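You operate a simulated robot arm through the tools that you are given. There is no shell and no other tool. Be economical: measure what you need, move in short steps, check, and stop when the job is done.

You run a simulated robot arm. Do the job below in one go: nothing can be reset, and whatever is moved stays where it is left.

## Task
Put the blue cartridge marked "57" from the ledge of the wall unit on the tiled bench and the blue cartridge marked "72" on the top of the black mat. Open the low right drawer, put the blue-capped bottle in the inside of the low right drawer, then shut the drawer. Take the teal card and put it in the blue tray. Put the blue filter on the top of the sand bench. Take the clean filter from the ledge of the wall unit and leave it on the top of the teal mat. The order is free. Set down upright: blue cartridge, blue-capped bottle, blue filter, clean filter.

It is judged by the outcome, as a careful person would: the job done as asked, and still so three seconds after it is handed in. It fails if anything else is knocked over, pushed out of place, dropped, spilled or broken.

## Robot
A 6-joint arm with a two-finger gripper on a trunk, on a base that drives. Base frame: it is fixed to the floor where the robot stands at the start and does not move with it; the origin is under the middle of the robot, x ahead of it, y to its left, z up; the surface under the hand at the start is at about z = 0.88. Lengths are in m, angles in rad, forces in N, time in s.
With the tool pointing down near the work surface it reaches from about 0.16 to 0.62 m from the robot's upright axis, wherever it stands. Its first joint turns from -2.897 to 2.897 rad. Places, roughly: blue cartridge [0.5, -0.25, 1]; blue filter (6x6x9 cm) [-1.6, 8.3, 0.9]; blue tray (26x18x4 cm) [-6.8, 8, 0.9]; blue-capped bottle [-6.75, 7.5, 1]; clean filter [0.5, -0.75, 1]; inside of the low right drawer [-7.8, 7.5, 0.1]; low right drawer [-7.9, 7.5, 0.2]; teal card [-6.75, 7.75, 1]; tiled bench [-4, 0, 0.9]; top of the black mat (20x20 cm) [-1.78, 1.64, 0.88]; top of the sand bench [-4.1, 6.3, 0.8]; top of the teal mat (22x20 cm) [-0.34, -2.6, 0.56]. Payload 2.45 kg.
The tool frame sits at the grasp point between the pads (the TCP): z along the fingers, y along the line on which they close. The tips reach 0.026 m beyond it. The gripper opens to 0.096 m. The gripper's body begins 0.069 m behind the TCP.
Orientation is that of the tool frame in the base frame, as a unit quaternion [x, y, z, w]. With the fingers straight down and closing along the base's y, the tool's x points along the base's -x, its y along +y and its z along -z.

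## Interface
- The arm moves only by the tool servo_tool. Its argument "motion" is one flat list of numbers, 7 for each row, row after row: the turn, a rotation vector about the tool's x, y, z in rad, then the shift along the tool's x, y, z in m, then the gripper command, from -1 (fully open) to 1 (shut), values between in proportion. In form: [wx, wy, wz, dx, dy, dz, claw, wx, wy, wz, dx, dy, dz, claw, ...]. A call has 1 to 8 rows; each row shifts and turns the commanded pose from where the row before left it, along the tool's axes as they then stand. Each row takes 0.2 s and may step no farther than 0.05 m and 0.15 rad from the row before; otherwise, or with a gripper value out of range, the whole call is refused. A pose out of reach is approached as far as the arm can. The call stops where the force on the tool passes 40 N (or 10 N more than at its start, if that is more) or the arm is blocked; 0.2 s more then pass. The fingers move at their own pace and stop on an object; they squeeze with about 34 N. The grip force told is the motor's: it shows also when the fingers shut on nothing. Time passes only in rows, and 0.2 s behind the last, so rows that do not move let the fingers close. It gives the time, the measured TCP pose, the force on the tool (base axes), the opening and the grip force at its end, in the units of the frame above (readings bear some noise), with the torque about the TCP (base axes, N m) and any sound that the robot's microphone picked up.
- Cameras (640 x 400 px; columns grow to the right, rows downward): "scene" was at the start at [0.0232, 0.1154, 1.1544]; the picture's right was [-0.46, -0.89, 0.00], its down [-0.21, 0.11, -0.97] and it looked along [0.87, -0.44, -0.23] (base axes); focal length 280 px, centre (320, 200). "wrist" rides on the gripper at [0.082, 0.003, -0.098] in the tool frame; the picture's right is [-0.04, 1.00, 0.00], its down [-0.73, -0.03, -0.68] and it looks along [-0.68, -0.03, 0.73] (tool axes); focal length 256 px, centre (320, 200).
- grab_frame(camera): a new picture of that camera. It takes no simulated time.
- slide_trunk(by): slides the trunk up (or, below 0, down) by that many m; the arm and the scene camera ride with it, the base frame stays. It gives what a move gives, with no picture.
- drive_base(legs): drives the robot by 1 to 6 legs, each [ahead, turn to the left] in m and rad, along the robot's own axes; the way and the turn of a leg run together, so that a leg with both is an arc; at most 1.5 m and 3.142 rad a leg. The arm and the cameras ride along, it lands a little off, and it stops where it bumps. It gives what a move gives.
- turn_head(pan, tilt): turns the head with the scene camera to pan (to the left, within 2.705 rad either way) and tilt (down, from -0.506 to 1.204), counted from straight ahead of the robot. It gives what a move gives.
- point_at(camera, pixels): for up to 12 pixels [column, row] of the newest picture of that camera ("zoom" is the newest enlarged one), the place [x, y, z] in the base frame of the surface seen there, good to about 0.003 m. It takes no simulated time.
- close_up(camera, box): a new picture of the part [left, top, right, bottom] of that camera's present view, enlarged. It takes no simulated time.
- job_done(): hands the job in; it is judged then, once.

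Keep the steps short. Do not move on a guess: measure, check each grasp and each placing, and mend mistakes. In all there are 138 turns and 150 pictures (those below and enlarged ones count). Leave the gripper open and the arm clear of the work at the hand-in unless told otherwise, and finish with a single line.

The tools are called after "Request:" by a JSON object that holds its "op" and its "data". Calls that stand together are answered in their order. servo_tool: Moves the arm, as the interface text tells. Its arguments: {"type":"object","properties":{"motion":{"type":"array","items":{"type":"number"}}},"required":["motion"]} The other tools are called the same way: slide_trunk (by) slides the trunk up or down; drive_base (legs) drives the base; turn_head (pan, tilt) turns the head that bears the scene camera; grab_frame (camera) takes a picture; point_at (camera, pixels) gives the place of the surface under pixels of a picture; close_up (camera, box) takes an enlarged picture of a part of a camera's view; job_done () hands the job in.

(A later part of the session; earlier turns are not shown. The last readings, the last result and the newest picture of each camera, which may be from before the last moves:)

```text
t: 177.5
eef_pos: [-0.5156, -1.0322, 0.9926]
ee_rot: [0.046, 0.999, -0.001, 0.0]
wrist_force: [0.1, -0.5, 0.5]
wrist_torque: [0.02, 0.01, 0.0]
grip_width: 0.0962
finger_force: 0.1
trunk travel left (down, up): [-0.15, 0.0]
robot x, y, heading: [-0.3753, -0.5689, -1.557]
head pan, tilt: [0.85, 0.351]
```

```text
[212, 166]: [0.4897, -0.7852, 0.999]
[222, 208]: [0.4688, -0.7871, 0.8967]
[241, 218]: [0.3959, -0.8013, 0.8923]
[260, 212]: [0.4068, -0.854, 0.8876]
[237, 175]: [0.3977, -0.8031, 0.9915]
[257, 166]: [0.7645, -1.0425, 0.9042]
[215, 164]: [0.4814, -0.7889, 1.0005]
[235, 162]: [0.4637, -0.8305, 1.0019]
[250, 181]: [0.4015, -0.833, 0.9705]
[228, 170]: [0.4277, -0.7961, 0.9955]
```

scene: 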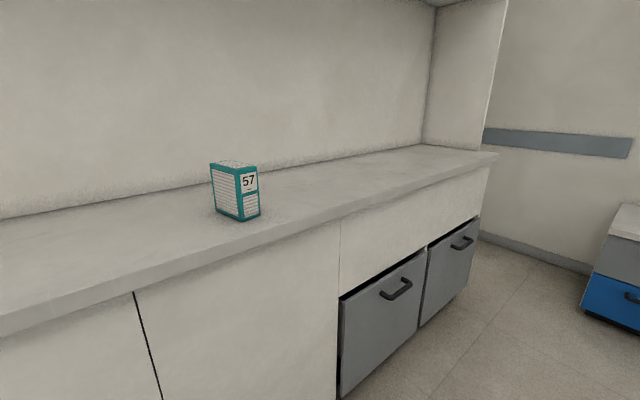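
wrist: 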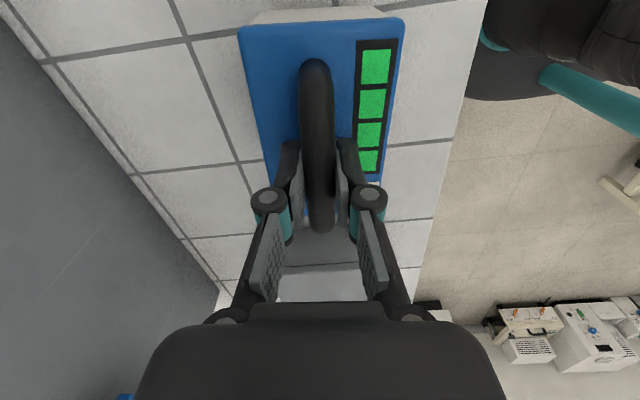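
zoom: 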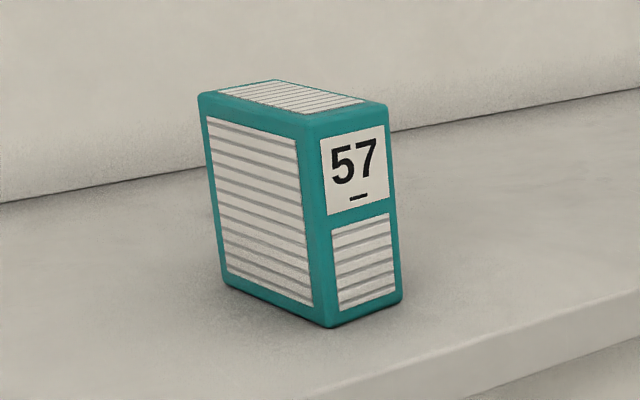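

The filter is a block about 0.09 × 0.054 × 0.12, yaw ≈0.19, centre ≈(0.449,−0.820). I'll turn the tool back, centre the hand in front of the robot, and go to a standoff along its long axis.

Request:
{"op": "servo_tool", "data": {"motion": [0, 0, 0.1466, 0, 0, 0, -1, 0, 0, 0.1466, 0, 0, 0, -1, 0, 0, 0.1466, 0, 0, 0, -1, 0, 0, 0.1466, 0, 0, 0, -1, 0, 0, 0.1466, 0, 0, 0, -1, 0, 0, 0.1466, 0, 0, 0, -1, 0, 0, 0.1466, 0, 0, 0, -1, 0, 0, 0.1466, 0, 0, 0, -1]}}

Request:
{"op": "servo_tool", "data": {"motion": [0, 0, 0.1466, 0, 0, 0, -1, 0, 0, 0.1466, 0, 0, 0, -1, 0, 0, 0, 0, 0.049, 0.01, -1, 0, 0, 0, 0, 0.048, 0.01, -1, 0, 0, 0, 0, 0.048, 0.008, -1, 0, 0, 0, 0, 0, 0, -1]}}

Request:
{"op": "drive_base", "data": {"legs": [[0.41, 0], [0, 1.747]]}}

Request:
{"op": "grab_frame", "data": {"camera": "wrist"}}

```text
t: 179.3
eef_pos: [-0.5163, -1.0313, 0.9928]
ee_rot: [0.591, 0.806, 0.0, 0.001]
wrist_force: [0.1, 0.5, -0.5]
wrist_torque: [-0.01, -0.04, 0.0]
grip_width: 0.0958
finger_force: 0.1
trunk travel left (down, up): [-0.15, 0.0]
robot x, y, heading: [-0.373, -0.566, -1.559]
head pan, tilt: [0.85, 0.351]
```

```text
t: 180.7
eef_pos: [-0.3714, -1.0283, 0.9641]
ee_rot: [0.702, 0.712, -0.001, 0.002]
wrist_force: [0.0, 0.3, -0.1]
wrist_torque: [0.01, -0.01, -0.03]
grip_width: 0.096
finger_force: 0.2
trunk travel left (down, up): [-0.15, 0.0]
robot x, y, heading: [-0.3734, -0.5671, -1.554]
head pan, tilt: [0.85, 0.351]
```

```text
t: 187.5
eef_pos: [0.0845, -0.884, 0.9642]
ee_rot: [-0.102, 0.995, 0.0, 0.001]
wrist_force: [0.0, -0.1, -0.8]
wrist_torque: [0.0, 0.01, 0.01]
grip_width: 0.0959
finger_force: 0.0
trunk travel left (down, up): [-0.15, 0.0]
robot x, y, heading: [-0.3704, -0.9737, 0.204]
head pan, tilt: [0.85, 0.351]
```

```text
117 pictures are left
```

wrist: 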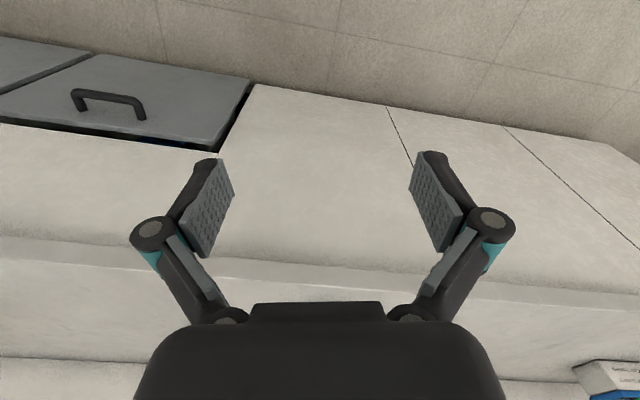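

Request:
{"op": "drive_base", "data": {"legs": [[0, -0.014], [0.21, 0]]}}

Request:
{"op": "grab_frame", "data": {"camera": "wrist"}}

```text
t: 189.4
eef_pos: [0.2925, -0.8509, 0.9647]
ee_rot: [-0.093, 0.996, 0.0, 0.001]
wrist_force: [0.6, 0.3, 0.2]
wrist_torque: [0.0, 0.01, 0.05]
grip_width: 0.0961
finger_force: 0.0
trunk travel left (down, up): [-0.15, 0.0]
robot x, y, heading: [-0.1614, -0.9371, 0.19]
head pan, tilt: [0.85, 0.351]
```

```text
116 pictures are left
```

wrist: 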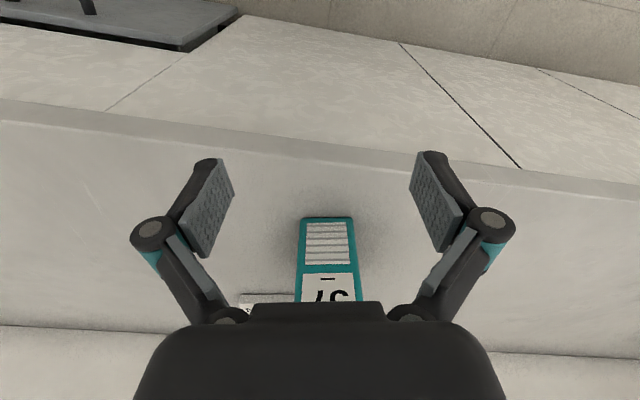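

The filter lies centred between the fingers, with something white behind it at (262,298). Measure both.

Request:
{"op": "point_at", "data": {"camera": "wrist", "pixels": [[245, 297], [270, 298], [285, 296], [303, 220], [352, 220], [302, 265], [358, 265], [328, 240]]}}

Request:
{"op": "close_up", "data": {"camera": "wrist", "box": [220, 200, 380, 310]}}

```text
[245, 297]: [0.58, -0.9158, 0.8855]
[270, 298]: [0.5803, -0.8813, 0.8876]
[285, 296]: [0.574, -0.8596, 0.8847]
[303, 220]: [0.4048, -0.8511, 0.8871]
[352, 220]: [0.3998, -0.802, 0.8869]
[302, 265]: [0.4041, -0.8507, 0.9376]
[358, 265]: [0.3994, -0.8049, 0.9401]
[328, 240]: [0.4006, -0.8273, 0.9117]
```

```text
3.64 times, centred on (300, 255) of wrist
```

zoom: 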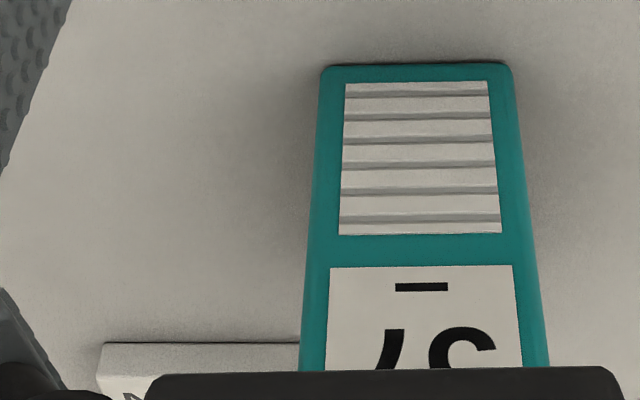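

Just a flat card behind, clear. Drive 0.155 forward so the fingers straddle the filter.

Request:
{"op": "drive_base", "data": {"legs": [[0.155, 0]]}}

Request:
{"op": "grab_frame", "data": {"camera": "wrist"}}

```text
t: 190.8
eef_pos: [0.445, -0.8225, 0.9643]
ee_rot: [-0.094, 0.996, 0.0, 0.001]
wrist_force: [0.1, -0.2, -0.4]
wrist_torque: [-0.01, -0.03, -0.02]
grip_width: 0.0961
finger_force: 0.1
trunk travel left (down, up): [-0.15, 0.0]
robot x, y, heading: [-0.0085, -0.9066, 0.187]
head pan, tilt: [0.85, 0.351]
```

```text
114 pictures are left
```

wrist: 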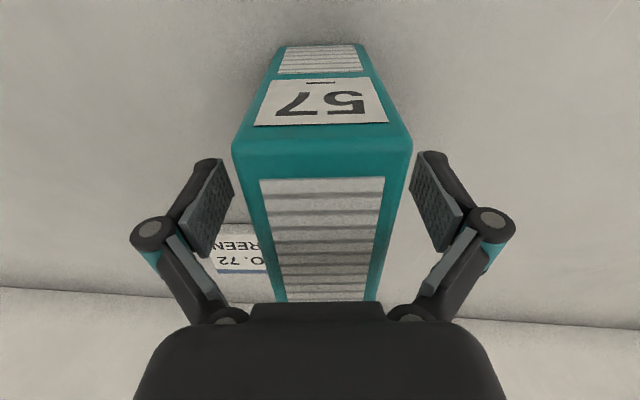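

Straddled. A note behind reads "…NO. 72 …GREEN"; I'll zoom to read it before taking the filter.

Request:
{"op": "close_up", "data": {"camera": "wrist", "box": [190, 210, 290, 290]}}

Request:
{"op": "turn_head", "data": {"pan": -0.6, "tilt": 0.35}}

Request:
{"op": "grab_frame", "data": {"camera": "scene"}}

```text
5.00 times, centred on (240, 250) of wrist
```

zoom: 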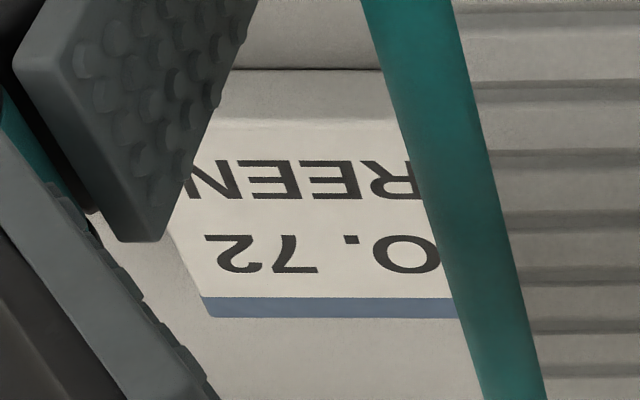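

```text
t: 192.4
eef_pos: [0.4458, -0.8224, 0.9654]
ee_rot: [-0.094, 0.996, 0.0, 0.001]
wrist_force: [0.0, 0.7, -0.9]
wrist_torque: [-0.04, 0.0, 0.0]
grip_width: 0.096
finger_force: 0.0
trunk travel left (down, up): [-0.15, 0.0]
robot x, y, heading: [-0.008, -0.9048, 0.187]
head pan, tilt: [-0.6, 0.351]
```

```text
112 pictures are left
```

scene: 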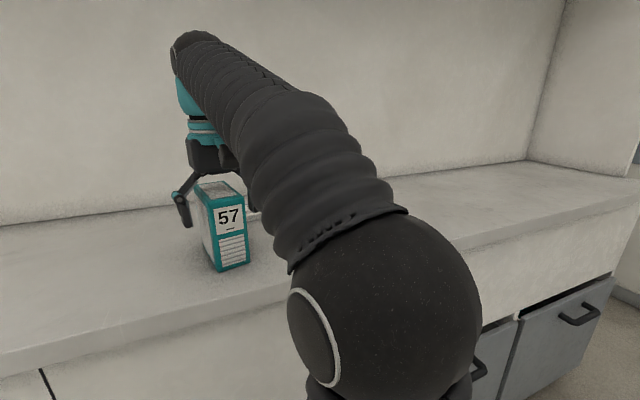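

Only one filter is on this ledge. Close and lift.

Request:
{"op": "servo_tool", "data": {"motion": [0, 0, 0, 0, 0, 0, 0, 0, 0, 0, 0, 0, 0, 1, 0, 0, 0, 0, 0, 0, 1, 0, 0, 0, 0, 0, 0, 1, 0, 0, 0, 0, 0, -0.015, 1, 0, 0, 0, 0, 0, -0.015, 1, 0, 0, 0, 0, 0, 0, 1]}}

Request:
{"op": "grab_frame", "data": {"camera": "wrist"}}

```text
t: 194.0
eef_pos: [0.4456, -0.8224, 0.9959]
ee_rot: [-0.093, 0.996, 0.0, 0.001]
wrist_force: [0.8, -0.3, -1.3]
wrist_torque: [0.0, 0.03, 0.03]
grip_width: 0.0544
finger_force: 34.7
trunk travel left (down, up): [-0.15, 0.0]
robot x, y, heading: [-0.0128, -0.908, 0.186]
head pan, tilt: [-0.6, 0.351]
```

```text
111 pictures are left
```

wrist: 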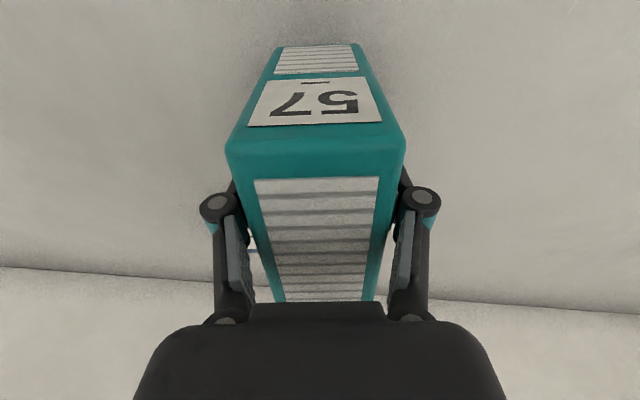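

Held and lifted 0.03. Back out, turn to face the low cabinet with the teal mat, and stop short to look.

Request:
{"op": "drive_base", "data": {"legs": [[-0.4, 0], [0, -1.757], [0.6, 0]]}}

Request:
{"op": "turn_head", "data": {"pan": 0.0, "tilt": 0.6}}

Request:
{"op": "grab_frame", "data": {"camera": "scene"}}

```text
t: 203.7
eef_pos: [-0.4091, -2.0363, 0.9955]
ee_rot: [0.709, 0.705, 0.0, 0.001]
wrist_force: [0.0, 0.0, -1.9]
wrist_torque: [0.05, 0.03, 0.03]
grip_width: 0.0543
finger_force: 34.0
trunk travel left (down, up): [-0.15, 0.0]
robot x, y, heading: [-0.4006, -1.5766, -1.581]
head pan, tilt: [-0.6, 0.351]
```

```text
t: 204.7
eef_pos: [-0.4087, -2.0362, 0.995]
ee_rot: [0.709, 0.705, 0.0, -0.001]
wrist_force: [-0.2, 1.1, -1.7]
wrist_torque: [0.02, 0.01, 0.03]
grip_width: 0.0543
finger_force: 34.0
trunk travel left (down, up): [-0.15, 0.0]
robot x, y, heading: [-0.4007, -1.5724, -1.58]
head pan, tilt: [0.0, 0.6]
```

```text
110 pictures are left
```

scene: 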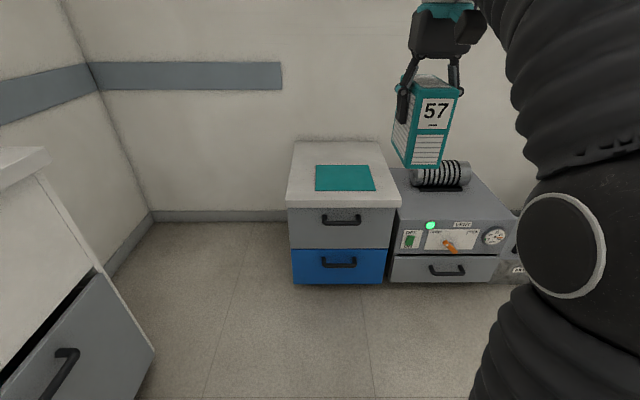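

Request:
{"op": "point_at", "data": {"camera": "scene", "pixels": [[318, 190], [374, 190], [316, 167], [368, 167], [345, 178], [290, 200], [398, 202], [345, 200], [440, 185], [470, 170], [343, 275]]}}

```text
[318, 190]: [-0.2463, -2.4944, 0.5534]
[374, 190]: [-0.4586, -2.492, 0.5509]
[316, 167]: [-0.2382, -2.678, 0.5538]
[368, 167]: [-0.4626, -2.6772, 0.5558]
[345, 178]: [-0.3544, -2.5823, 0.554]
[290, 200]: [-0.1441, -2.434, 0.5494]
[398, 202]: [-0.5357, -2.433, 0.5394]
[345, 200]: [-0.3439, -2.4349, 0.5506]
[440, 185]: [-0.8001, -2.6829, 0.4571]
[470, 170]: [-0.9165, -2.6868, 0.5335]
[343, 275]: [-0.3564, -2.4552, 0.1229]
```

Mat centre (−0.35,−2.586), z 0.554. Shift hand 0.058 left, drive 0.55 ahead, lower the trunk.

Request:
{"op": "servo_tool", "data": {"motion": [0, 0, 0, 0, 0.029, 0, 1, 0, 0, 0, 0, 0.029, 0, 1]}}

Request:
{"op": "drive_base", "data": {"legs": [[0.55, 0]]}}

Request:
{"op": "slide_trunk", "data": {"by": -0.15}}

Request:
{"op": "servo_tool", "data": {"motion": [0, 0, 0, 0, 0, 0.04, 1, 0, 0, 0, 0, 0, 0.04, 1, 0, 0, 0, 0, 0, 0.04, 1, 0, 0, 0, 0, 0, 0.03, 1, 0, 0, 0, 0, 0, 0, 1]}}

Request:
{"op": "grab_frame", "data": {"camera": "scene"}}

Request:
{"op": "grab_frame", "data": {"camera": "wrist"}}

```text
t: 205.3
eef_pos: [-0.3498, -2.0358, 0.9964]
ee_rot: [0.71, 0.705, 0.0, 0.001]
wrist_force: [-0.4, 0.5, -1.5]
wrist_torque: [0.05, -0.02, 0.0]
grip_width: 0.0543
finger_force: 33.6
trunk travel left (down, up): [-0.15, 0.0]
robot x, y, heading: [-0.4026, -1.5689, -1.574]
head pan, tilt: [0.0, 0.6]
```

```text
t: 208.5
eef_pos: [-0.3564, -2.5879, 0.9952]
ee_rot: [0.71, 0.704, -0.001, 0.001]
wrist_force: [-0.3, -0.8, -2.1]
wrist_torque: [0.03, -0.01, 0.03]
grip_width: 0.0545
finger_force: 34.0
trunk travel left (down, up): [-0.15, 0.0]
robot x, y, heading: [-0.408, -2.1259, -1.578]
head pan, tilt: [0.0, 0.6]
```

```text
t: 210.2
eef_pos: [-0.3553, -2.5886, 0.846]
ee_rot: [0.711, 0.704, 0.0, 0.001]
wrist_force: [0.0, -0.6, -1.6]
wrist_torque: [0.01, 0.01, 0.0]
grip_width: 0.0546
finger_force: 34.0
trunk travel left (down, up): [0.0, 0.15]
robot x, y, heading: [-0.4074, -2.1235, -1.582]
head pan, tilt: [0.0, 0.6]
```

```text
t: 211.4
eef_pos: [-0.3568, -2.5877, 0.6952]
ee_rot: [0.71, 0.704, -0.002, 0.0]
wrist_force: [0.6, -0.6, -1.4]
wrist_torque: [0.07, 0.0, -0.01]
grip_width: 0.0544
finger_force: 33.7
trunk travel left (down, up): [0.0, 0.15]
robot x, y, heading: [-0.4069, -2.1235, -1.579]
head pan, tilt: [0.0, 0.6]
```

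```text
109 pictures are left
```

scene: 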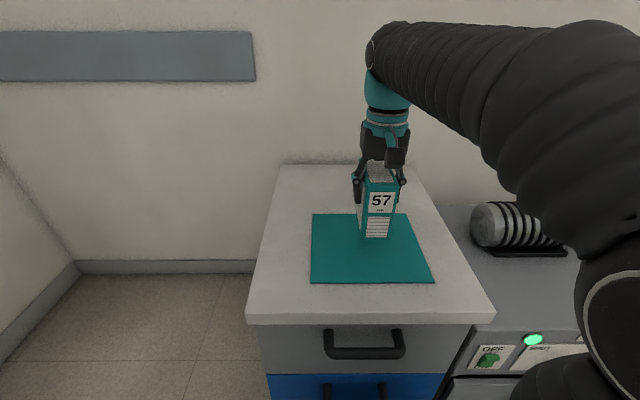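

```text
108 pictures are left
```

wrist: 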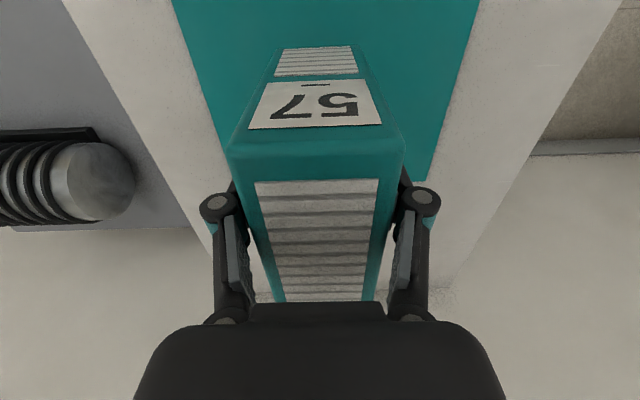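

Over the mat. Lower about 0.057 with fine last steps.

Request:
{"op": "servo_tool", "data": {"motion": [0, 0, 0, 0, 0, 0.03, 1, 0, 0, 0, 0, 0, 0.018, 1, 0, 0, 0, 0, 0, 0.005, 1, 0, 0, 0, 0, 0, 0.003, 1, 0, 0, 0, 0, 0, 0.002, 1, 0, 0, 0, 0, 0, 0, 1]}}

```text
t: 212.8
eef_pos: [-0.3549, -2.5889, 0.6398]
ee_rot: [0.71, 0.704, -0.001, 0.003]
wrist_force: [1.3, -3.3, 17.0]
wrist_torque: [0.47, 0.02, 0.03]
grip_width: 0.0545
finger_force: 33.3
trunk travel left (down, up): [0.0, 0.15]
robot x, y, heading: [-0.409, -2.1263, -1.579]
head pan, tilt: [0.0, 0.6]
```

Contact at 17 N. Release and rise.

Request:
{"op": "servo_tool", "data": {"motion": [0, 0, 0, 0, 0, -0.001, 1, 0, 0, 0, 0, 0, 0, 0, 0, 0, 0, 0, 0, 0, -1, 0, 0, 0, 0, 0, 0, -1, 0, 0, 0, 0, 0, -0.04, -1, 0, 0, 0, 0, 0, -0.05, -1, 0, 0, 0, 0, 0, -0.05, -1, 0, 0, 0, 0, 0, -0.05, -1]}}

Request:
{"op": "slide_trunk", "data": {"by": 0.15}}

Request:
{"op": "grab_frame", "data": {"camera": "scene"}}

```text
t: 214.6
eef_pos: [-0.3555, -2.5885, 0.8273]
ee_rot: [0.71, 0.704, -0.001, 0.001]
wrist_force: [0.5, -0.4, 0.7]
wrist_torque: [-0.01, -0.01, 0.0]
grip_width: 0.0959
finger_force: 0.0
trunk travel left (down, up): [0.0, 0.15]
robot x, y, heading: [-0.4083, -2.1266, -1.581]
head pan, tilt: [0.0, 0.6]
```

```text
t: 216.4
eef_pos: [-0.3564, -2.5886, 0.9788]
ee_rot: [0.71, 0.704, -0.001, 0.001]
wrist_force: [0.0, 0.3, 0.2]
wrist_torque: [0.0, -0.01, 0.03]
grip_width: 0.096
finger_force: 0.1
trunk travel left (down, up): [-0.15, 0.0]
robot x, y, heading: [-0.4076, -2.1266, -1.585]
head pan, tilt: [0.0, 0.6]
```

```text
107 pictures are left
```

scene: 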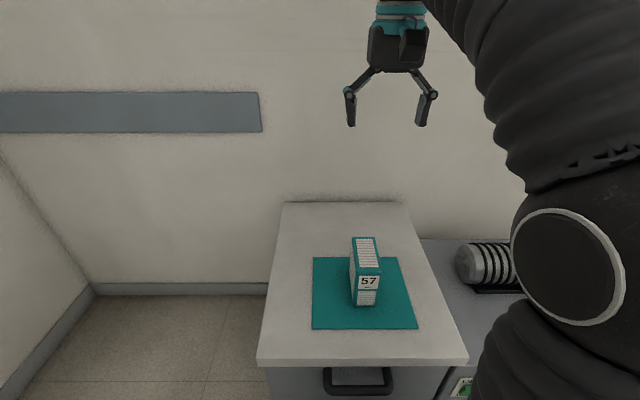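

Filter stands on the teal mat. Now go north to the blue filter; first to y≈0.87 and look ahead.

Request:
{"op": "drive_base", "data": {"legs": [[-0.8, 0], [0, 3.14], [1.5, 0], [0.7, 0]]}}

Request:
{"op": "turn_head", "data": {"pan": 0.15, "tilt": 0.25}}

Request:
{"op": "grab_frame", "data": {"camera": "scene"}}

```text
t: 238.5
eef_pos: [-0.3966, 1.3473, 0.9774]
ee_rot: [-0.697, 0.717, 0.001, 0.001]
wrist_force: [0.5, 0.4, -0.4]
wrist_torque: [0.03, 0.02, -0.03]
grip_width: 0.096
finger_force: 0.2
trunk travel left (down, up): [-0.15, 0.0]
robot x, y, heading: [-0.3536, 0.8815, 1.547]
head pan, tilt: [0.0, 0.6]
```

```text
t: 239.4
eef_pos: [-0.3973, 1.348, 0.9769]
ee_rot: [-0.698, 0.716, 0.001, 0.0]
wrist_force: [0.1, -0.5, 0.1]
wrist_torque: [-0.02, -0.01, 0.03]
grip_width: 0.0959
finger_force: 0.1
trunk travel left (down, up): [-0.15, 0.0]
robot x, y, heading: [-0.3537, 0.883, 1.545]
head pan, tilt: [0.15, 0.25]
```

```text
106 pictures are left
```

scene: 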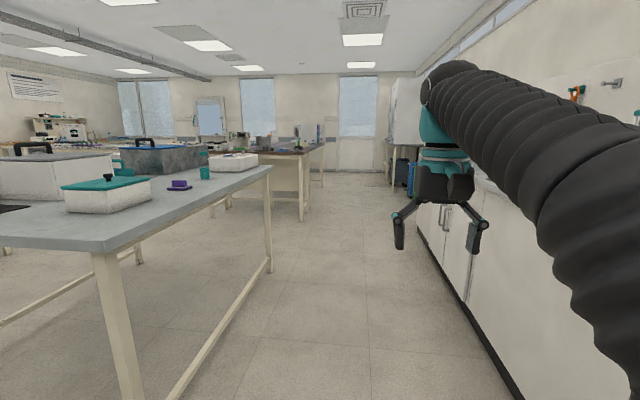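

Request:
{"op": "point_at", "data": {"camera": "scene", "pixels": [[505, 380], [430, 250], [405, 190], [303, 215], [268, 150], [330, 148], [300, 155], [300, 150], [323, 185], [340, 210]]}}

Request:
{"op": "close_up", "data": {"camera": "scene", "box": [190, 90, 430, 240]}}

```text
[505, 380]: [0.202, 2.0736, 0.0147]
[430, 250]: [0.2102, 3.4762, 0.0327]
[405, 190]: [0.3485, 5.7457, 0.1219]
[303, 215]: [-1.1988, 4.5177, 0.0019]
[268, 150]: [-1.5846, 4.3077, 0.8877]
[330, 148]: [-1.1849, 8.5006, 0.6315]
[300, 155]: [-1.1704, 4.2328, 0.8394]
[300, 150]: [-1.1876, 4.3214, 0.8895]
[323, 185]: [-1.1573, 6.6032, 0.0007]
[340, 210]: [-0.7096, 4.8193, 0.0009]
```

```text
2.67 times, centred on (310, 165) of scene
```

zoom: 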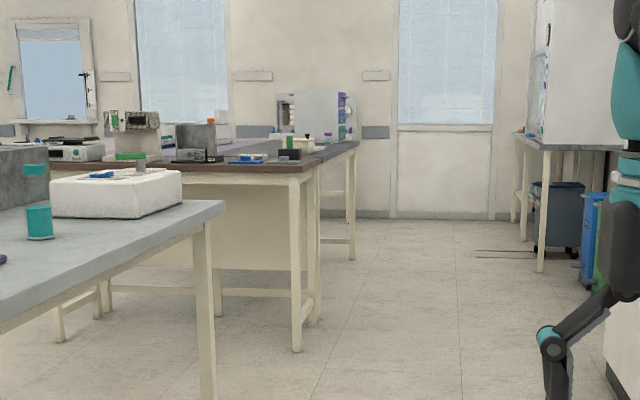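

Corridor x −1.15..0.2 is clear. Drive north to y≈5.6 and look.

Request:
{"op": "drive_base", "data": {"legs": [[0, 0.076], [1.5, 0], [1.5, 0], [0, -0.05], [1.4, 0]]}}

Request:
{"op": "turn_head", "data": {"pan": 0.5, "tilt": 0.25}}

Request:
{"op": "grab_frame", "data": {"camera": "scene"}}

```text
t: 261.2
eef_pos: [-0.5707, 5.7243, 0.9787]
ee_rot: [0.707, -0.707, 0.0, -0.001]
wrist_force: [0.0, -0.5, 1.0]
wrist_torque: [0.03, 0.01, 0.02]
grip_width: 0.0959
finger_force: 0.1
trunk travel left (down, up): [-0.15, 0.0]
robot x, y, heading: [-0.5163, 5.2615, 1.567]
head pan, tilt: [0.15, 0.25]
```

```text
t: 262.0
eef_pos: [-0.5709, 5.7249, 0.9781]
ee_rot: [-0.707, 0.707, 0.001, 0.0]
wrist_force: [-0.1, 0.6, 1.0]
wrist_torque: [0.04, -0.01, -0.02]
grip_width: 0.0961
finger_force: 0.0
trunk travel left (down, up): [-0.15, 0.0]
robot x, y, heading: [-0.5147, 5.2645, 1.57]
head pan, tilt: [0.499, 0.25]
```

```text
104 pictures are left
```

scene: 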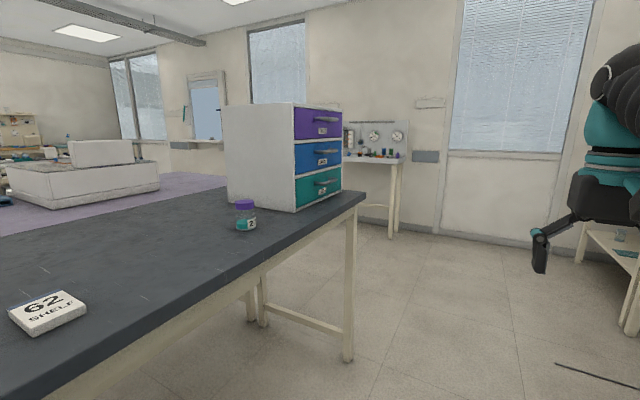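

Request:
{"op": "close_up", "data": {"camera": "scene", "box": [330, 110, 430, 180]}}

Request:
{"op": "point_at", "data": {"camera": "scene", "pixels": [[347, 195], [358, 195], [400, 165], [398, 232], [375, 160], [362, 225], [348, 358], [395, 155]]}}

```text
5.71 times, centred on (380, 145) of scene
```

zoom: 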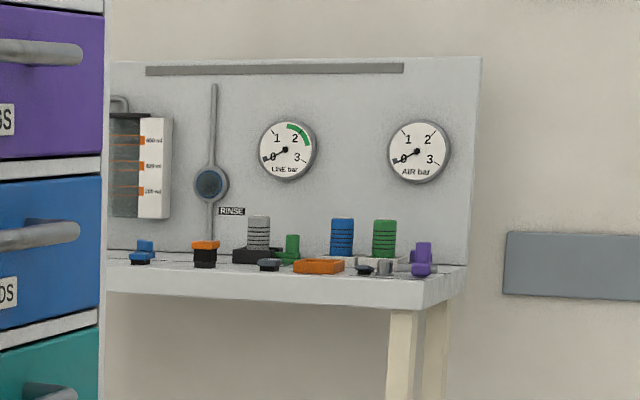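

```text
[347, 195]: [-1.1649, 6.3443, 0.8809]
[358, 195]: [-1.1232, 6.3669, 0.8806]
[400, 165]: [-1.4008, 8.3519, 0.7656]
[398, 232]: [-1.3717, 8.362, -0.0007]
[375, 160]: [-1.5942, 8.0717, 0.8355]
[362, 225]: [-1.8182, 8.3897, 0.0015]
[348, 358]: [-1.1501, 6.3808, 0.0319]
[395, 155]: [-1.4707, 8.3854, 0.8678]
```

The blue filter stands on the small table under the gauges. Drive round to face it.

Request:
{"op": "drive_base", "data": {"legs": [[1.0, 0], [0.95, 0], [0, 1.5708], [1.08, 0], [0, -1.5708]]}}

Request:
{"op": "turn_head", "data": {"pan": 0.0, "tilt": 0.4}}

Request:
{"op": "grab_frame", "data": {"camera": "scene"}}

```text
t: 284.6
eef_pos: [-1.6583, 7.6558, 0.978]
ee_rot: [0.716, -0.698, 0.0, 0.0]
wrist_force: [-0.7, 0.3, 0.8]
wrist_torque: [0.01, 0.04, -0.02]
grip_width: 0.0961
finger_force: 0.1
trunk travel left (down, up): [-0.15, 0.0]
robot x, y, heading: [-1.5962, 7.1959, 1.592]
head pan, tilt: [0.499, 0.25]
```

```text
t: 285.5
eef_pos: [-1.6587, 7.6566, 0.9777]
ee_rot: [0.715, -0.699, 0.0, 0.0]
wrist_force: [-0.4, 0.4, 0.0]
wrist_torque: [-0.01, 0.01, 0.01]
grip_width: 0.0961
finger_force: 0.1
trunk travel left (down, up): [-0.15, 0.0]
robot x, y, heading: [-1.5909, 7.1947, 1.597]
head pan, tilt: [0.0, 0.4]
```

```text
102 pictures are left
```

scene: 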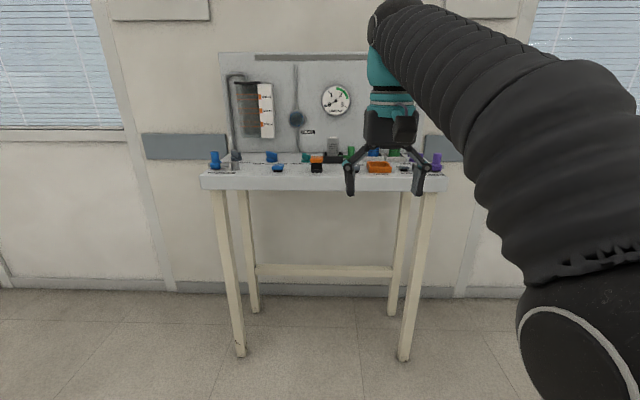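

Request:
{"op": "close_up", "data": {"camera": "scene", "box": [195, 70, 455, 200]}}

Request:
{"op": "grab_frame", "data": {"camera": "wrist"}}

```text
2.46 times, centred on (325, 135) of scene
```

zoom: 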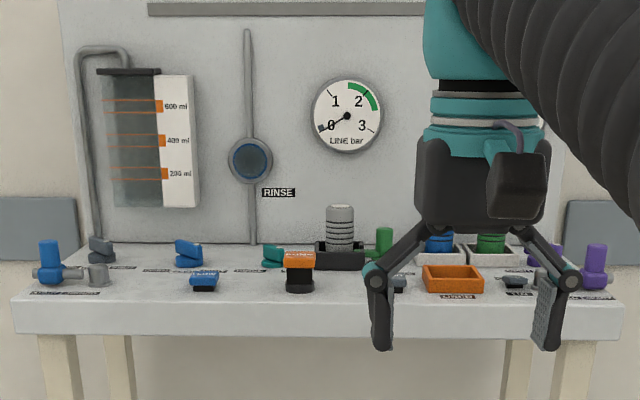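

```text
100 pictures are left
```

wrist: 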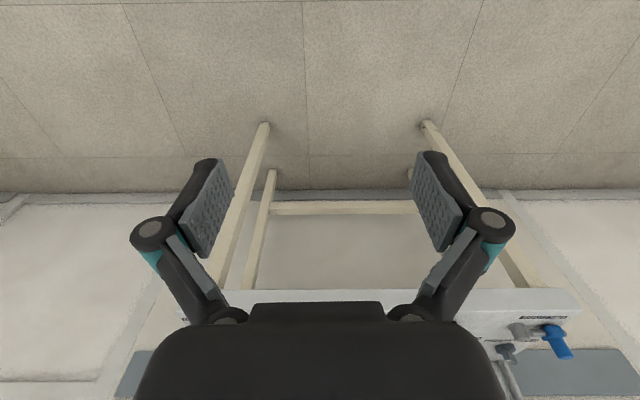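

Shift the hand left 0.25 to clear the view.

Request:
{"op": "servo_tool", "data": {"motion": [0, 0, 0, 0, 0.045, 0, -1, 0, 0, 0, 0, 0.045, 0, -1, 0, 0, 0, 0, 0.045, 0, -1, 0, 0, 0, 0, 0.045, 0, -1, 0, 0, 0, 0, 0.045, 0, -1]}}

Request:
{"op": "close_up", "data": {"camera": "scene", "box": [310, 90, 470, 200]}}

Request:
{"op": "grab_frame", "data": {"camera": "scene"}}

```text
t: 286.7
eef_pos: [-1.8843, 7.6487, 0.9791]
ee_rot: [0.715, -0.699, -0.002, -0.001]
wrist_force: [0.2, -0.5, 0.4]
wrist_torque: [0.02, 0.07, 0.02]
grip_width: 0.0959
finger_force: 0.1
trunk travel left (down, up): [-0.15, 0.0]
robot x, y, heading: [-1.5918, 7.1967, 1.593]
head pan, tilt: [0.0, 0.4]
```

```text
3.64 times, centred on (390, 145) of scene
```

zoom: 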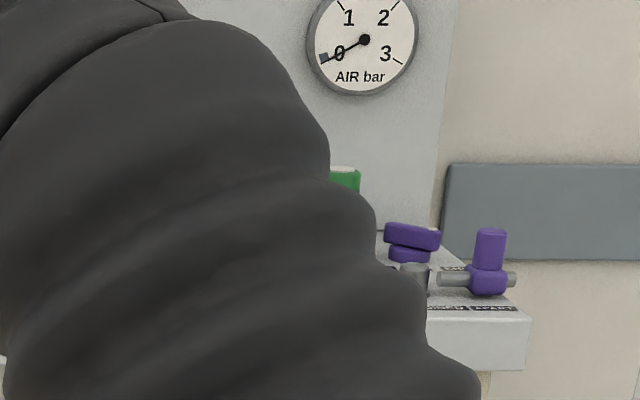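

```text
98 pictures are left
```

scene: 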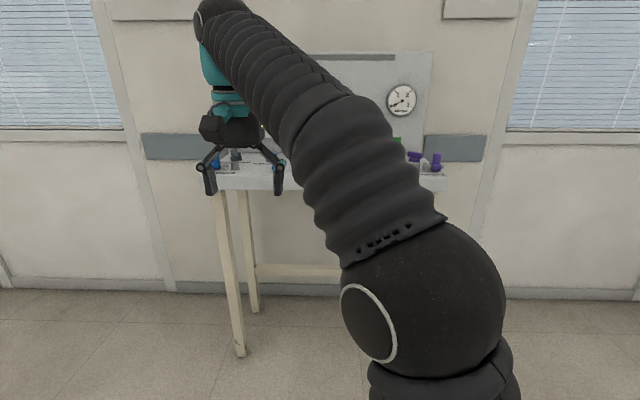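

Wrong side; move the hand right instead.

Request:
{"op": "servo_tool", "data": {"motion": [0, 0, 0, 0, -0.05, 0, -1, 0, 0, 0, 0, -0.05, 0, -1, 0, 0, 0, 0, -0.05, 0, -1, 0, 0, 0, 0, -0.05, 0, -1, 0, 0, 0, 0, -0.05, 0, -1, 0, 0, 0, 0, -0.05, 0, -1, 0, 0, 0, 0, -0.05, 0, -1, 0, 0, 0, 0, -0.05, 0, -1]}}

Request:
{"op": "servo_tool", "data": {"motion": [0, 0, 0, 0, -0.05, 0, -1, 0, 0, 0, 0, -0.05, 0, -1]}}

Request:
{"op": "close_up", "data": {"camera": "scene", "box": [300, 90, 460, 190]}}

```text
t: 288.5
eef_pos: [-1.4829, 7.6569, 0.9774]
ee_rot: [0.716, -0.698, -0.001, -0.001]
wrist_force: [-0.2, -1.0, 1.1]
wrist_torque: [0.04, -0.03, 0.02]
grip_width: 0.096
finger_force: 0.1
trunk travel left (down, up): [-0.15, 0.0]
robot x, y, heading: [-1.5914, 7.1948, 1.589]
head pan, tilt: [0.0, 0.4]
```

```text
t: 289.1
eef_pos: [-1.3829, 7.6603, 0.9769]
ee_rot: [0.715, -0.699, -0.001, 0.0]
wrist_force: [0.2, -0.9, -0.2]
wrist_torque: [-0.01, -0.02, 0.0]
grip_width: 0.096
finger_force: 0.0
trunk travel left (down, up): [-0.15, 0.0]
robot x, y, heading: [-1.5923, 7.1957, 1.599]
head pan, tilt: [0.0, 0.4]
```

```text
4.00 times, centred on (380, 140) of scene
```

zoom: 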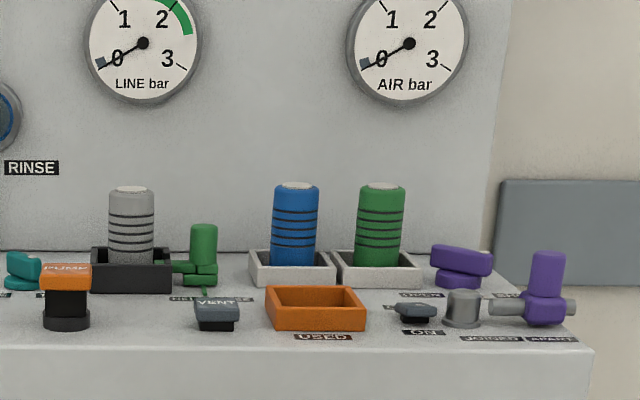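

Request:
{"op": "point_at", "data": {"camera": "zoom", "pixels": [[296, 185], [296, 220], [275, 225], [316, 225], [359, 225], [403, 225], [296, 260], [252, 270], [332, 270], [380, 220], [131, 225], [316, 300]]}}

Request:
{"op": "point_at", "data": {"camera": "zoom", "pixels": [[300, 260], [296, 280], [255, 255], [295, 252], [450, 200], [300, 330], [300, 360], [316, 285], [335, 255], [203, 235], [228, 305], [296, 150]]}}

```text
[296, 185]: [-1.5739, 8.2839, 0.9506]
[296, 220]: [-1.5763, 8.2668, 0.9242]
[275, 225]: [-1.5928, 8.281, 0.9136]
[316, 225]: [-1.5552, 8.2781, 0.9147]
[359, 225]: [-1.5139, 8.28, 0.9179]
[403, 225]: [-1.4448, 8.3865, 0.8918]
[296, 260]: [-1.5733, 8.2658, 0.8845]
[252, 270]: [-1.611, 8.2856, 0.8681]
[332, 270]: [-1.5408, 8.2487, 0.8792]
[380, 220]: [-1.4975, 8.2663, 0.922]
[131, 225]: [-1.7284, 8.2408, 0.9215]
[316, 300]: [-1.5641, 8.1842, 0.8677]
```

```text
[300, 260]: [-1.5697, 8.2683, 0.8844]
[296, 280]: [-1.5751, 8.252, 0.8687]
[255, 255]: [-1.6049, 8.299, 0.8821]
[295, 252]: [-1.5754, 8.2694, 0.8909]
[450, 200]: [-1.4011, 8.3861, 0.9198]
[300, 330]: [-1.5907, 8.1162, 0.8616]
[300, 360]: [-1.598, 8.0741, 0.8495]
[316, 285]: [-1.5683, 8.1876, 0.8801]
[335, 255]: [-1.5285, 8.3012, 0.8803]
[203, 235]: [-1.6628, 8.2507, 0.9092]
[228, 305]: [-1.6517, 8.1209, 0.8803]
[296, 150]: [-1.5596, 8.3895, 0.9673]
```

Blue filter: centre (−1.5745, 8.286), Ø≈0.041, top z≈0.955, in a holder with rim 0.882; green filter 0.036 away. Centre the hand with opening 0.06, raise, then approach.

Request:
{"op": "drive_base", "data": {"legs": [[0, -0.025], [0.35, 0]]}}

Request:
{"op": "servo_tool", "data": {"motion": [0, 0, 0, 0, 0.041, -0.006, -0.25, 0, 0, 0, 0, 0.041, -0.006, -0.25, 0, 0, 0, 0, 0.041, -0.006, -0.25, 0, 0, 0, 0, 0.041, -0.003, -0.25, 0, 0, 0, 0, 0.041, 0, -0.25, 0, 0, 0, 0, 0, 0, -0.25]}}

Request:
{"op": "grab_frame", "data": {"camera": "wrist"}}

```text
t: 291.7
eef_pos: [-1.3724, 8.0057, 0.9784]
ee_rot: [0.707, -0.707, -0.001, -0.002]
wrist_force: [-0.1, -0.4, -0.3]
wrist_torque: [0.01, -0.01, 0.01]
grip_width: 0.096
finger_force: 0.0
trunk travel left (down, up): [-0.15, 0.0]
robot x, y, heading: [-1.5941, 7.5428, 1.565]
head pan, tilt: [0.0, 0.4]
```

```text
t: 293.1
eef_pos: [-1.5768, 8.0035, 0.998]
ee_rot: [-0.707, 0.707, 0.001, 0.001]
wrist_force: [-0.7, 0.2, -0.7]
wrist_torque: [-0.02, -0.01, -0.02]
grip_width: 0.0599
finger_force: 0.1
trunk travel left (down, up): [-0.15, 0.0]
robot x, y, heading: [-1.5967, 7.5456, 1.566]
head pan, tilt: [0.0, 0.4]
```

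```text
96 pictures are left
```

wrist: 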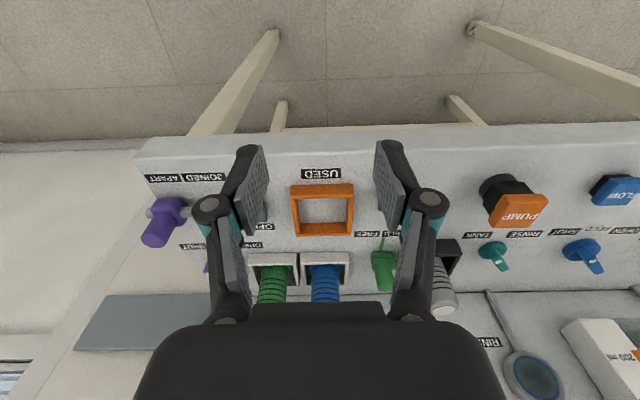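

Drive 0.24 ahead at this height, then check from the wrist.

Request:
{"op": "drive_base", "data": {"legs": [[0.235, 0]]}}

Request:
{"op": "servo_tool", "data": {"motion": [0, 0, 0, -0.04, 0, 0, -0.25, 0, 0, 0, 0, 0, 0, -0.25]}}

Request:
{"op": "grab_frame", "data": {"camera": "wrist"}}

```text
t: 294.9
eef_pos: [-1.5774, 8.2426, 0.9975]
ee_rot: [-0.707, 0.707, 0.001, 0.0]
wrist_force: [0.7, 0.2, 0.2]
wrist_torque: [0.02, 0.03, 0.0]
grip_width: 0.0598
finger_force: 0.1
trunk travel left (down, up): [-0.15, 0.0]
robot x, y, heading: [-1.592, 7.7826, 1.571]
head pan, tilt: [0.0, 0.4]
```

```text
t: 295.5
eef_pos: [-1.5771, 8.2815, 0.9982]
ee_rot: [0.707, -0.707, -0.002, -0.002]
wrist_force: [0.0, -0.9, -0.5]
wrist_torque: [0.0, -0.02, -0.04]
grip_width: 0.06
finger_force: 0.0
trunk travel left (down, up): [-0.15, 0.0]
robot x, y, heading: [-1.5937, 7.7773, 1.572]
head pan, tilt: [0.0, 0.4]
```

```text
95 pictures are left
```

wrist: 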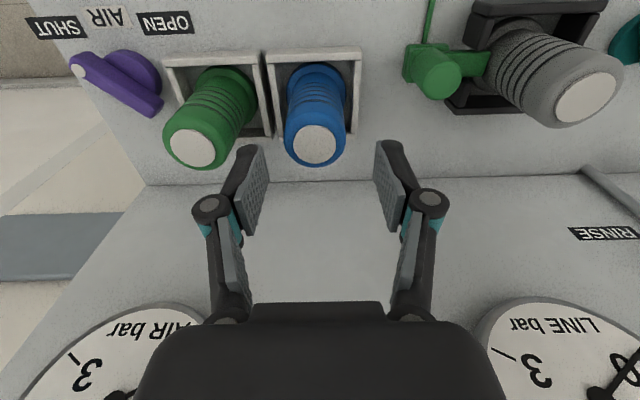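

Request:
{"op": "point_at", "data": {"camera": "wrist", "pixels": [[314, 144], [286, 125], [345, 125], [316, 70], [192, 147], [314, 162]]}}

```text
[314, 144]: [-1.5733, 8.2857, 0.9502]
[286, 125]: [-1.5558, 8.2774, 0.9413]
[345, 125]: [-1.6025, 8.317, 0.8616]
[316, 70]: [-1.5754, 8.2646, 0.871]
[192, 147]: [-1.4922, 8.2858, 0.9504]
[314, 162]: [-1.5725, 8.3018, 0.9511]
```

Centre (−1.5735, 8.286). Adjust, descend 0.073 and close.

Request:
{"op": "servo_tool", "data": {"motion": [0, 0, 0, -0.004, -0.0035, 0.0, -0.25, 0, 0, 0, 0, 0, 0.03, -0.25, 0, 0, 0, 0, 0, 0.03, -0.25, 0, 0, 0, 0, 0, 0.014, -0.25, 0, 0, 0, 0, 0, 0, 0.3, 0, 0, 0, 0, 0, 0, 1, 0, 0, 0, 0, 0, 0, 1]}}

Request:
{"op": "grab_frame", "data": {"camera": "wrist"}}

```text
t: 297.1
eef_pos: [-1.5748, 8.2849, 0.9242]
ee_rot: [0.708, -0.707, 0.0, -0.001]
wrist_force: [0.1, 0.1, 0.1]
wrist_torque: [0.03, -0.02, 0.01]
grip_width: 0.041
finger_force: 34.0
trunk travel left (down, up): [-0.15, 0.0]
robot x, y, heading: [-1.5925, 7.7785, 1.577]
head pan, tilt: [0.0, 0.4]
```

```text
94 pictures are left
```

wrist: 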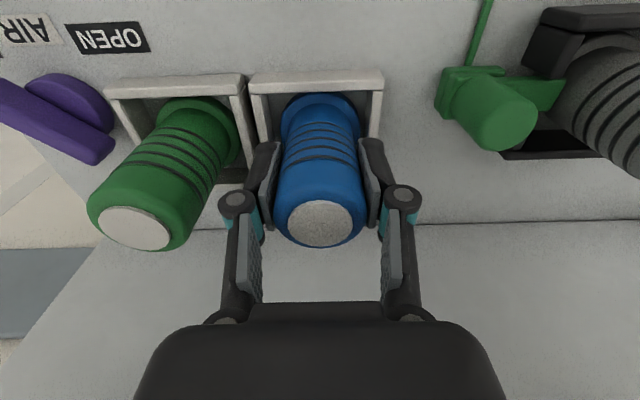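

Gripped (0.041). Lift gently and check the force.

Request:
{"op": "servo_tool", "data": {"motion": [0, 0, 0, 0, 0, -0.01, 1, 0, 0, 0, 0, 0, -0.015, 1, 0, 0, 0, 0, 0, -0.02, 1, 0, 0, 0, 0, 0, -0.02, 1, 0, 0, 0, 0, 0, 0, 1]}}

Request:
{"op": "grab_frame", "data": {"camera": "wrist"}}

```text
t: 298.3
eef_pos: [-1.5736, 8.2866, 0.9894]
ee_rot: [0.707, -0.707, -0.001, -0.001]
wrist_force: [0.4, -0.6, -1.2]
wrist_torque: [0.0, -0.01, 0.01]
grip_width: 0.041
finger_force: 33.8
trunk travel left (down, up): [-0.15, 0.0]
robot x, y, heading: [-1.5912, 7.7774, 1.577]
head pan, tilt: [0.0, 0.4]
```

```text
93 pictures are left
```

wrist: 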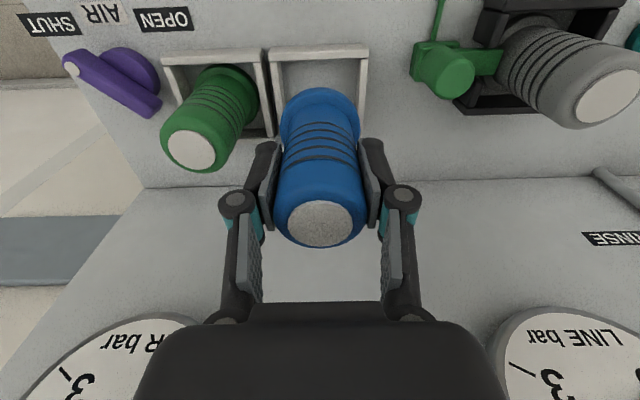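

Free of the holder. Back off 0.55 and look west toward the sand bench.

Request:
{"op": "drive_base", "data": {"legs": [[-0.55, 0], [0, 1.5708]]}}

Request:
{"op": "turn_head", "data": {"pan": 0.3, "tilt": 0.3}}

Request:
{"op": "grab_frame", "data": {"camera": "scene"}}

```text
t: 305.3
eef_pos: [-2.097, 7.251, 0.9904]
ee_rot: [1.0, 0.0, -0.001, 0.0]
wrist_force: [-0.7, -0.3, -2.1]
wrist_torque: [0.02, -0.01, 0.0]
grip_width: 0.0406
finger_force: 34.2
trunk travel left (down, up): [-0.15, 0.0]
robot x, y, heading: [-1.5874, 7.2308, -3.141]
head pan, tilt: [0.0, 0.4]
```

```text
t: 306.1
eef_pos: [-2.0965, 7.2509, 0.9886]
ee_rot: [1.0, 0.0, 0.0, 0.0]
wrist_force: [-0.2, -0.1, -1.6]
wrist_torque: [0.01, 0.0, 0.03]
grip_width: 0.0408
finger_force: 34.1
trunk travel left (down, up): [-0.15, 0.0]
robot x, y, heading: [-1.5928, 7.2305, -3.143]
head pan, tilt: [0.3, 0.3]
```

```text
92 pictures are left
```

scene: 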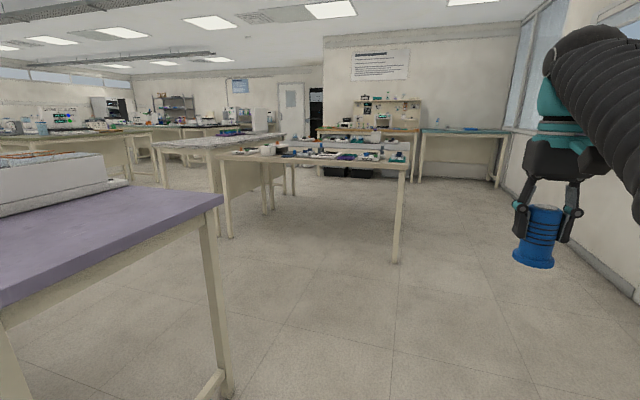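

Request:
{"op": "point_at", "data": {"camera": "scene", "pixels": [[225, 157], [405, 165], [397, 258], [160, 145], [215, 200], [230, 390], [400, 140], [470, 135], [310, 155], [280, 160], [340, 240], [500, 260]]}}

Request:
{"op": "close_up", "data": {"camera": "scene", "box": [150, 110, 430, 210]}}

```text
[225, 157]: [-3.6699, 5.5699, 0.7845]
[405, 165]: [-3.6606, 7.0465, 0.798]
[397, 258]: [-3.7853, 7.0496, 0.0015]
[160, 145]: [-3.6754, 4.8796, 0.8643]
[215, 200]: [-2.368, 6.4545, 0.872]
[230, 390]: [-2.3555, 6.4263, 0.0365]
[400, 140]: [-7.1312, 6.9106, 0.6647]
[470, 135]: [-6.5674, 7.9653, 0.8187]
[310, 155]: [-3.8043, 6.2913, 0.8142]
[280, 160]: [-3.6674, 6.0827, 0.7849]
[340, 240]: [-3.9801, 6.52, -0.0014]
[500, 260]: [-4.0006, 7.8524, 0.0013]
```

```text
2.29 times, centred on (290, 160) of scene
```

zoom: 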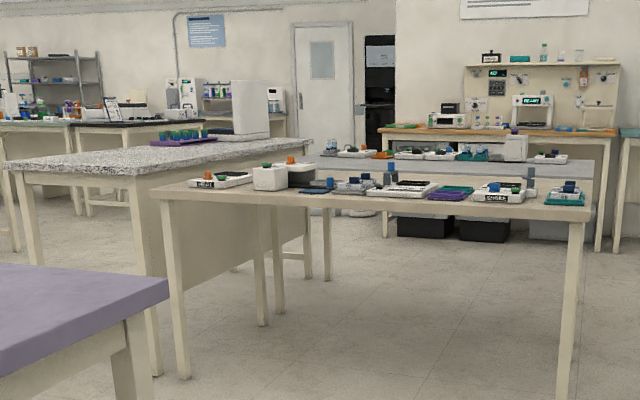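

Sand bench front x=−3.66, y 5.57..7.05, z 0.80, cluttered. Move closer to find a free spot.

Request:
{"op": "drive_base", "data": {"legs": [[1.4, 0], [0, 1.5708], [0.7, 0], [0, -1.5708]]}}

Request:
{"op": "turn_head", "data": {"pan": 0.1, "tilt": 0.45}}

Request:
{"op": "grab_frame", "data": {"camera": "scene"}}

```text
t: 324.1
eef_pos: [-3.4991, 6.552, 0.9892]
ee_rot: [1.0, -0.005, 0.0, 0.0]
wrist_force: [-0.2, -0.3, -2.5]
wrist_torque: [-0.02, 0.04, -0.01]
grip_width: 0.0407
finger_force: 33.3
trunk travel left (down, up): [-0.15, 0.0]
robot x, y, heading: [-2.9929, 6.5258, 3.139]
head pan, tilt: [0.3, 0.3]
```

```text
t: 324.8
eef_pos: [-3.4975, 6.5521, 0.9888]
ee_rot: [1.0, -0.005, 0.0, 0.001]
wrist_force: [0.0, 0.0, -0.7]
wrist_torque: [0.02, -0.01, 0.0]
grip_width: 0.041
finger_force: 33.8
trunk travel left (down, up): [-0.15, 0.0]
robot x, y, heading: [-2.9976, 6.5299, 3.131]
head pan, tilt: [0.099, 0.45]
```

```text
90 pictures are left
```

scene: 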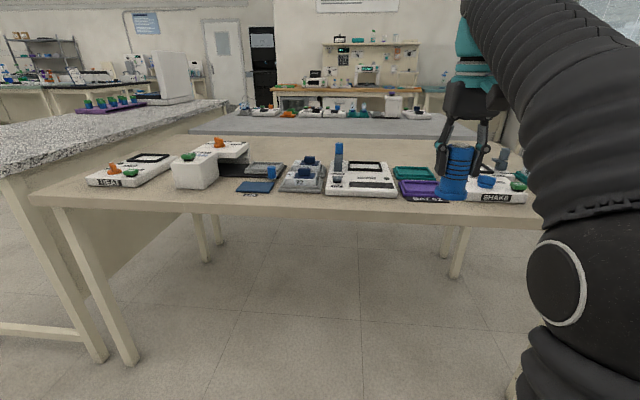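

Request:
{"op": "close_up", "data": {"camera": "scene", "box": [30, 125, 330, 225]}}

Request:
{"op": "close_up", "data": {"camera": "scene", "box": [270, 125, 540, 225]}}

Request:
{"op": "point_at", "data": {"camera": "scene", "pixels": [[50, 193], [90, 186], [145, 188], [180, 188], [225, 205], [150, 200], [325, 190], [240, 192], [290, 195], [35, 198], [135, 178], [280, 205]]}}

```text
2.13 times, centred on (180, 175) of scene
```

zoom: 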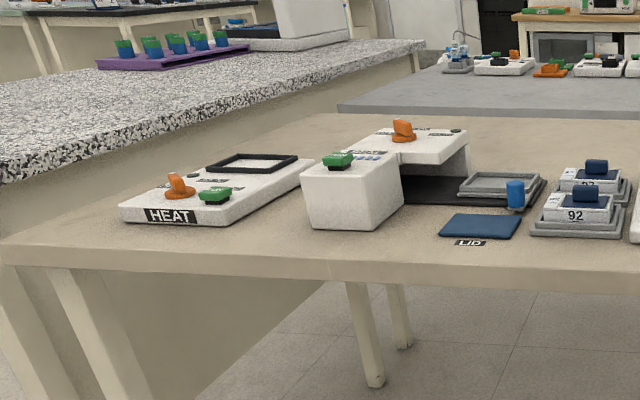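

```text
2.37 times, centred on (405, 175) of scene
```

zoom: 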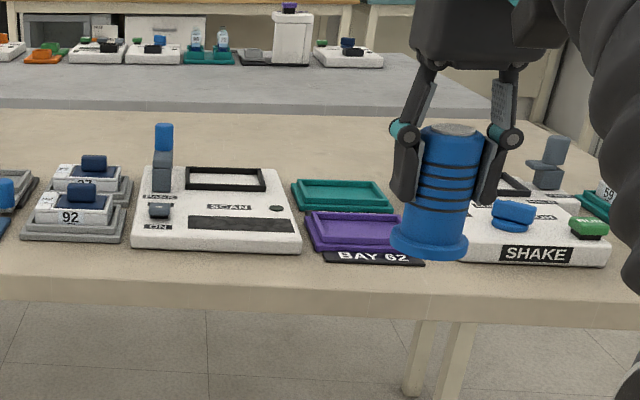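

```text
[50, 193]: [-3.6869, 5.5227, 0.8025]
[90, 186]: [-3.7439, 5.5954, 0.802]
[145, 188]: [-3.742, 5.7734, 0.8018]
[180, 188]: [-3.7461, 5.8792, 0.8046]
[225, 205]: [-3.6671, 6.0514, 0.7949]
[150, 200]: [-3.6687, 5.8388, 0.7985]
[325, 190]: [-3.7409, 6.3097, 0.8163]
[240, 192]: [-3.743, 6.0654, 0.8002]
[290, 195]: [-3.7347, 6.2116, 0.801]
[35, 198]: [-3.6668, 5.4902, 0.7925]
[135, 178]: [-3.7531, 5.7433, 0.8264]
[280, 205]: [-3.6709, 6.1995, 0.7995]
```

I see a free gap between HEAT (right edge y≈5.74) and the white box (left edge y≈5.86). Move opposite it and look closer.

Request:
{"op": "drive_base", "data": {"legs": [[0, 1.5808], [0.74, 0], [0, -1.5708]]}}

Request:
{"op": "turn_head", "data": {"pan": 0.0, "tilt": 0.5}}

Request:
{"op": "close_up", "data": {"camera": "scene", "box": [200, 120, 460, 250]}}

```text
t: 336.5
eef_pos: [-3.5016, 5.8048, 0.9893]
ee_rot: [1.0, -0.001, -0.001, 0.0]
wrist_force: [0.5, -0.2, -1.6]
wrist_torque: [0.02, 0.0, 0.04]
grip_width: 0.041
finger_force: 33.6
trunk travel left (down, up): [-0.15, 0.0]
robot x, y, heading: [-2.995, 5.7872, 3.142]
head pan, tilt: [0.099, 0.45]
```

```text
t: 337.2
eef_pos: [-3.5006, 5.805, 0.9886]
ee_rot: [1.0, -0.001, 0.0, 0.0]
wrist_force: [-0.6, -0.1, -1.5]
wrist_torque: [-0.01, -0.03, -0.05]
grip_width: 0.0408
finger_force: 34.0
trunk travel left (down, up): [-0.15, 0.0]
robot x, y, heading: [-2.9952, 5.7834, 3.141]
head pan, tilt: [0.0, 0.499]
```

```text
2.46 times, centred on (330, 185) of scene
```

zoom: 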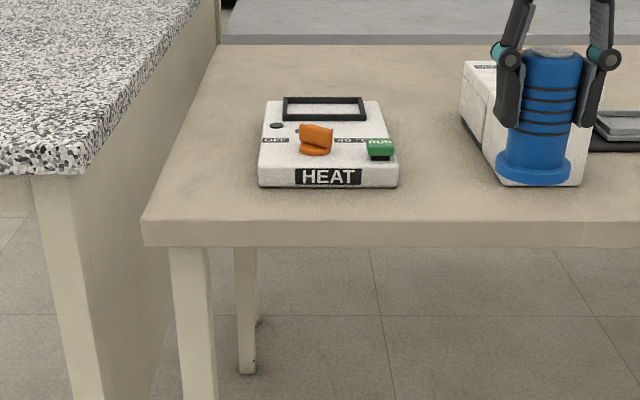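

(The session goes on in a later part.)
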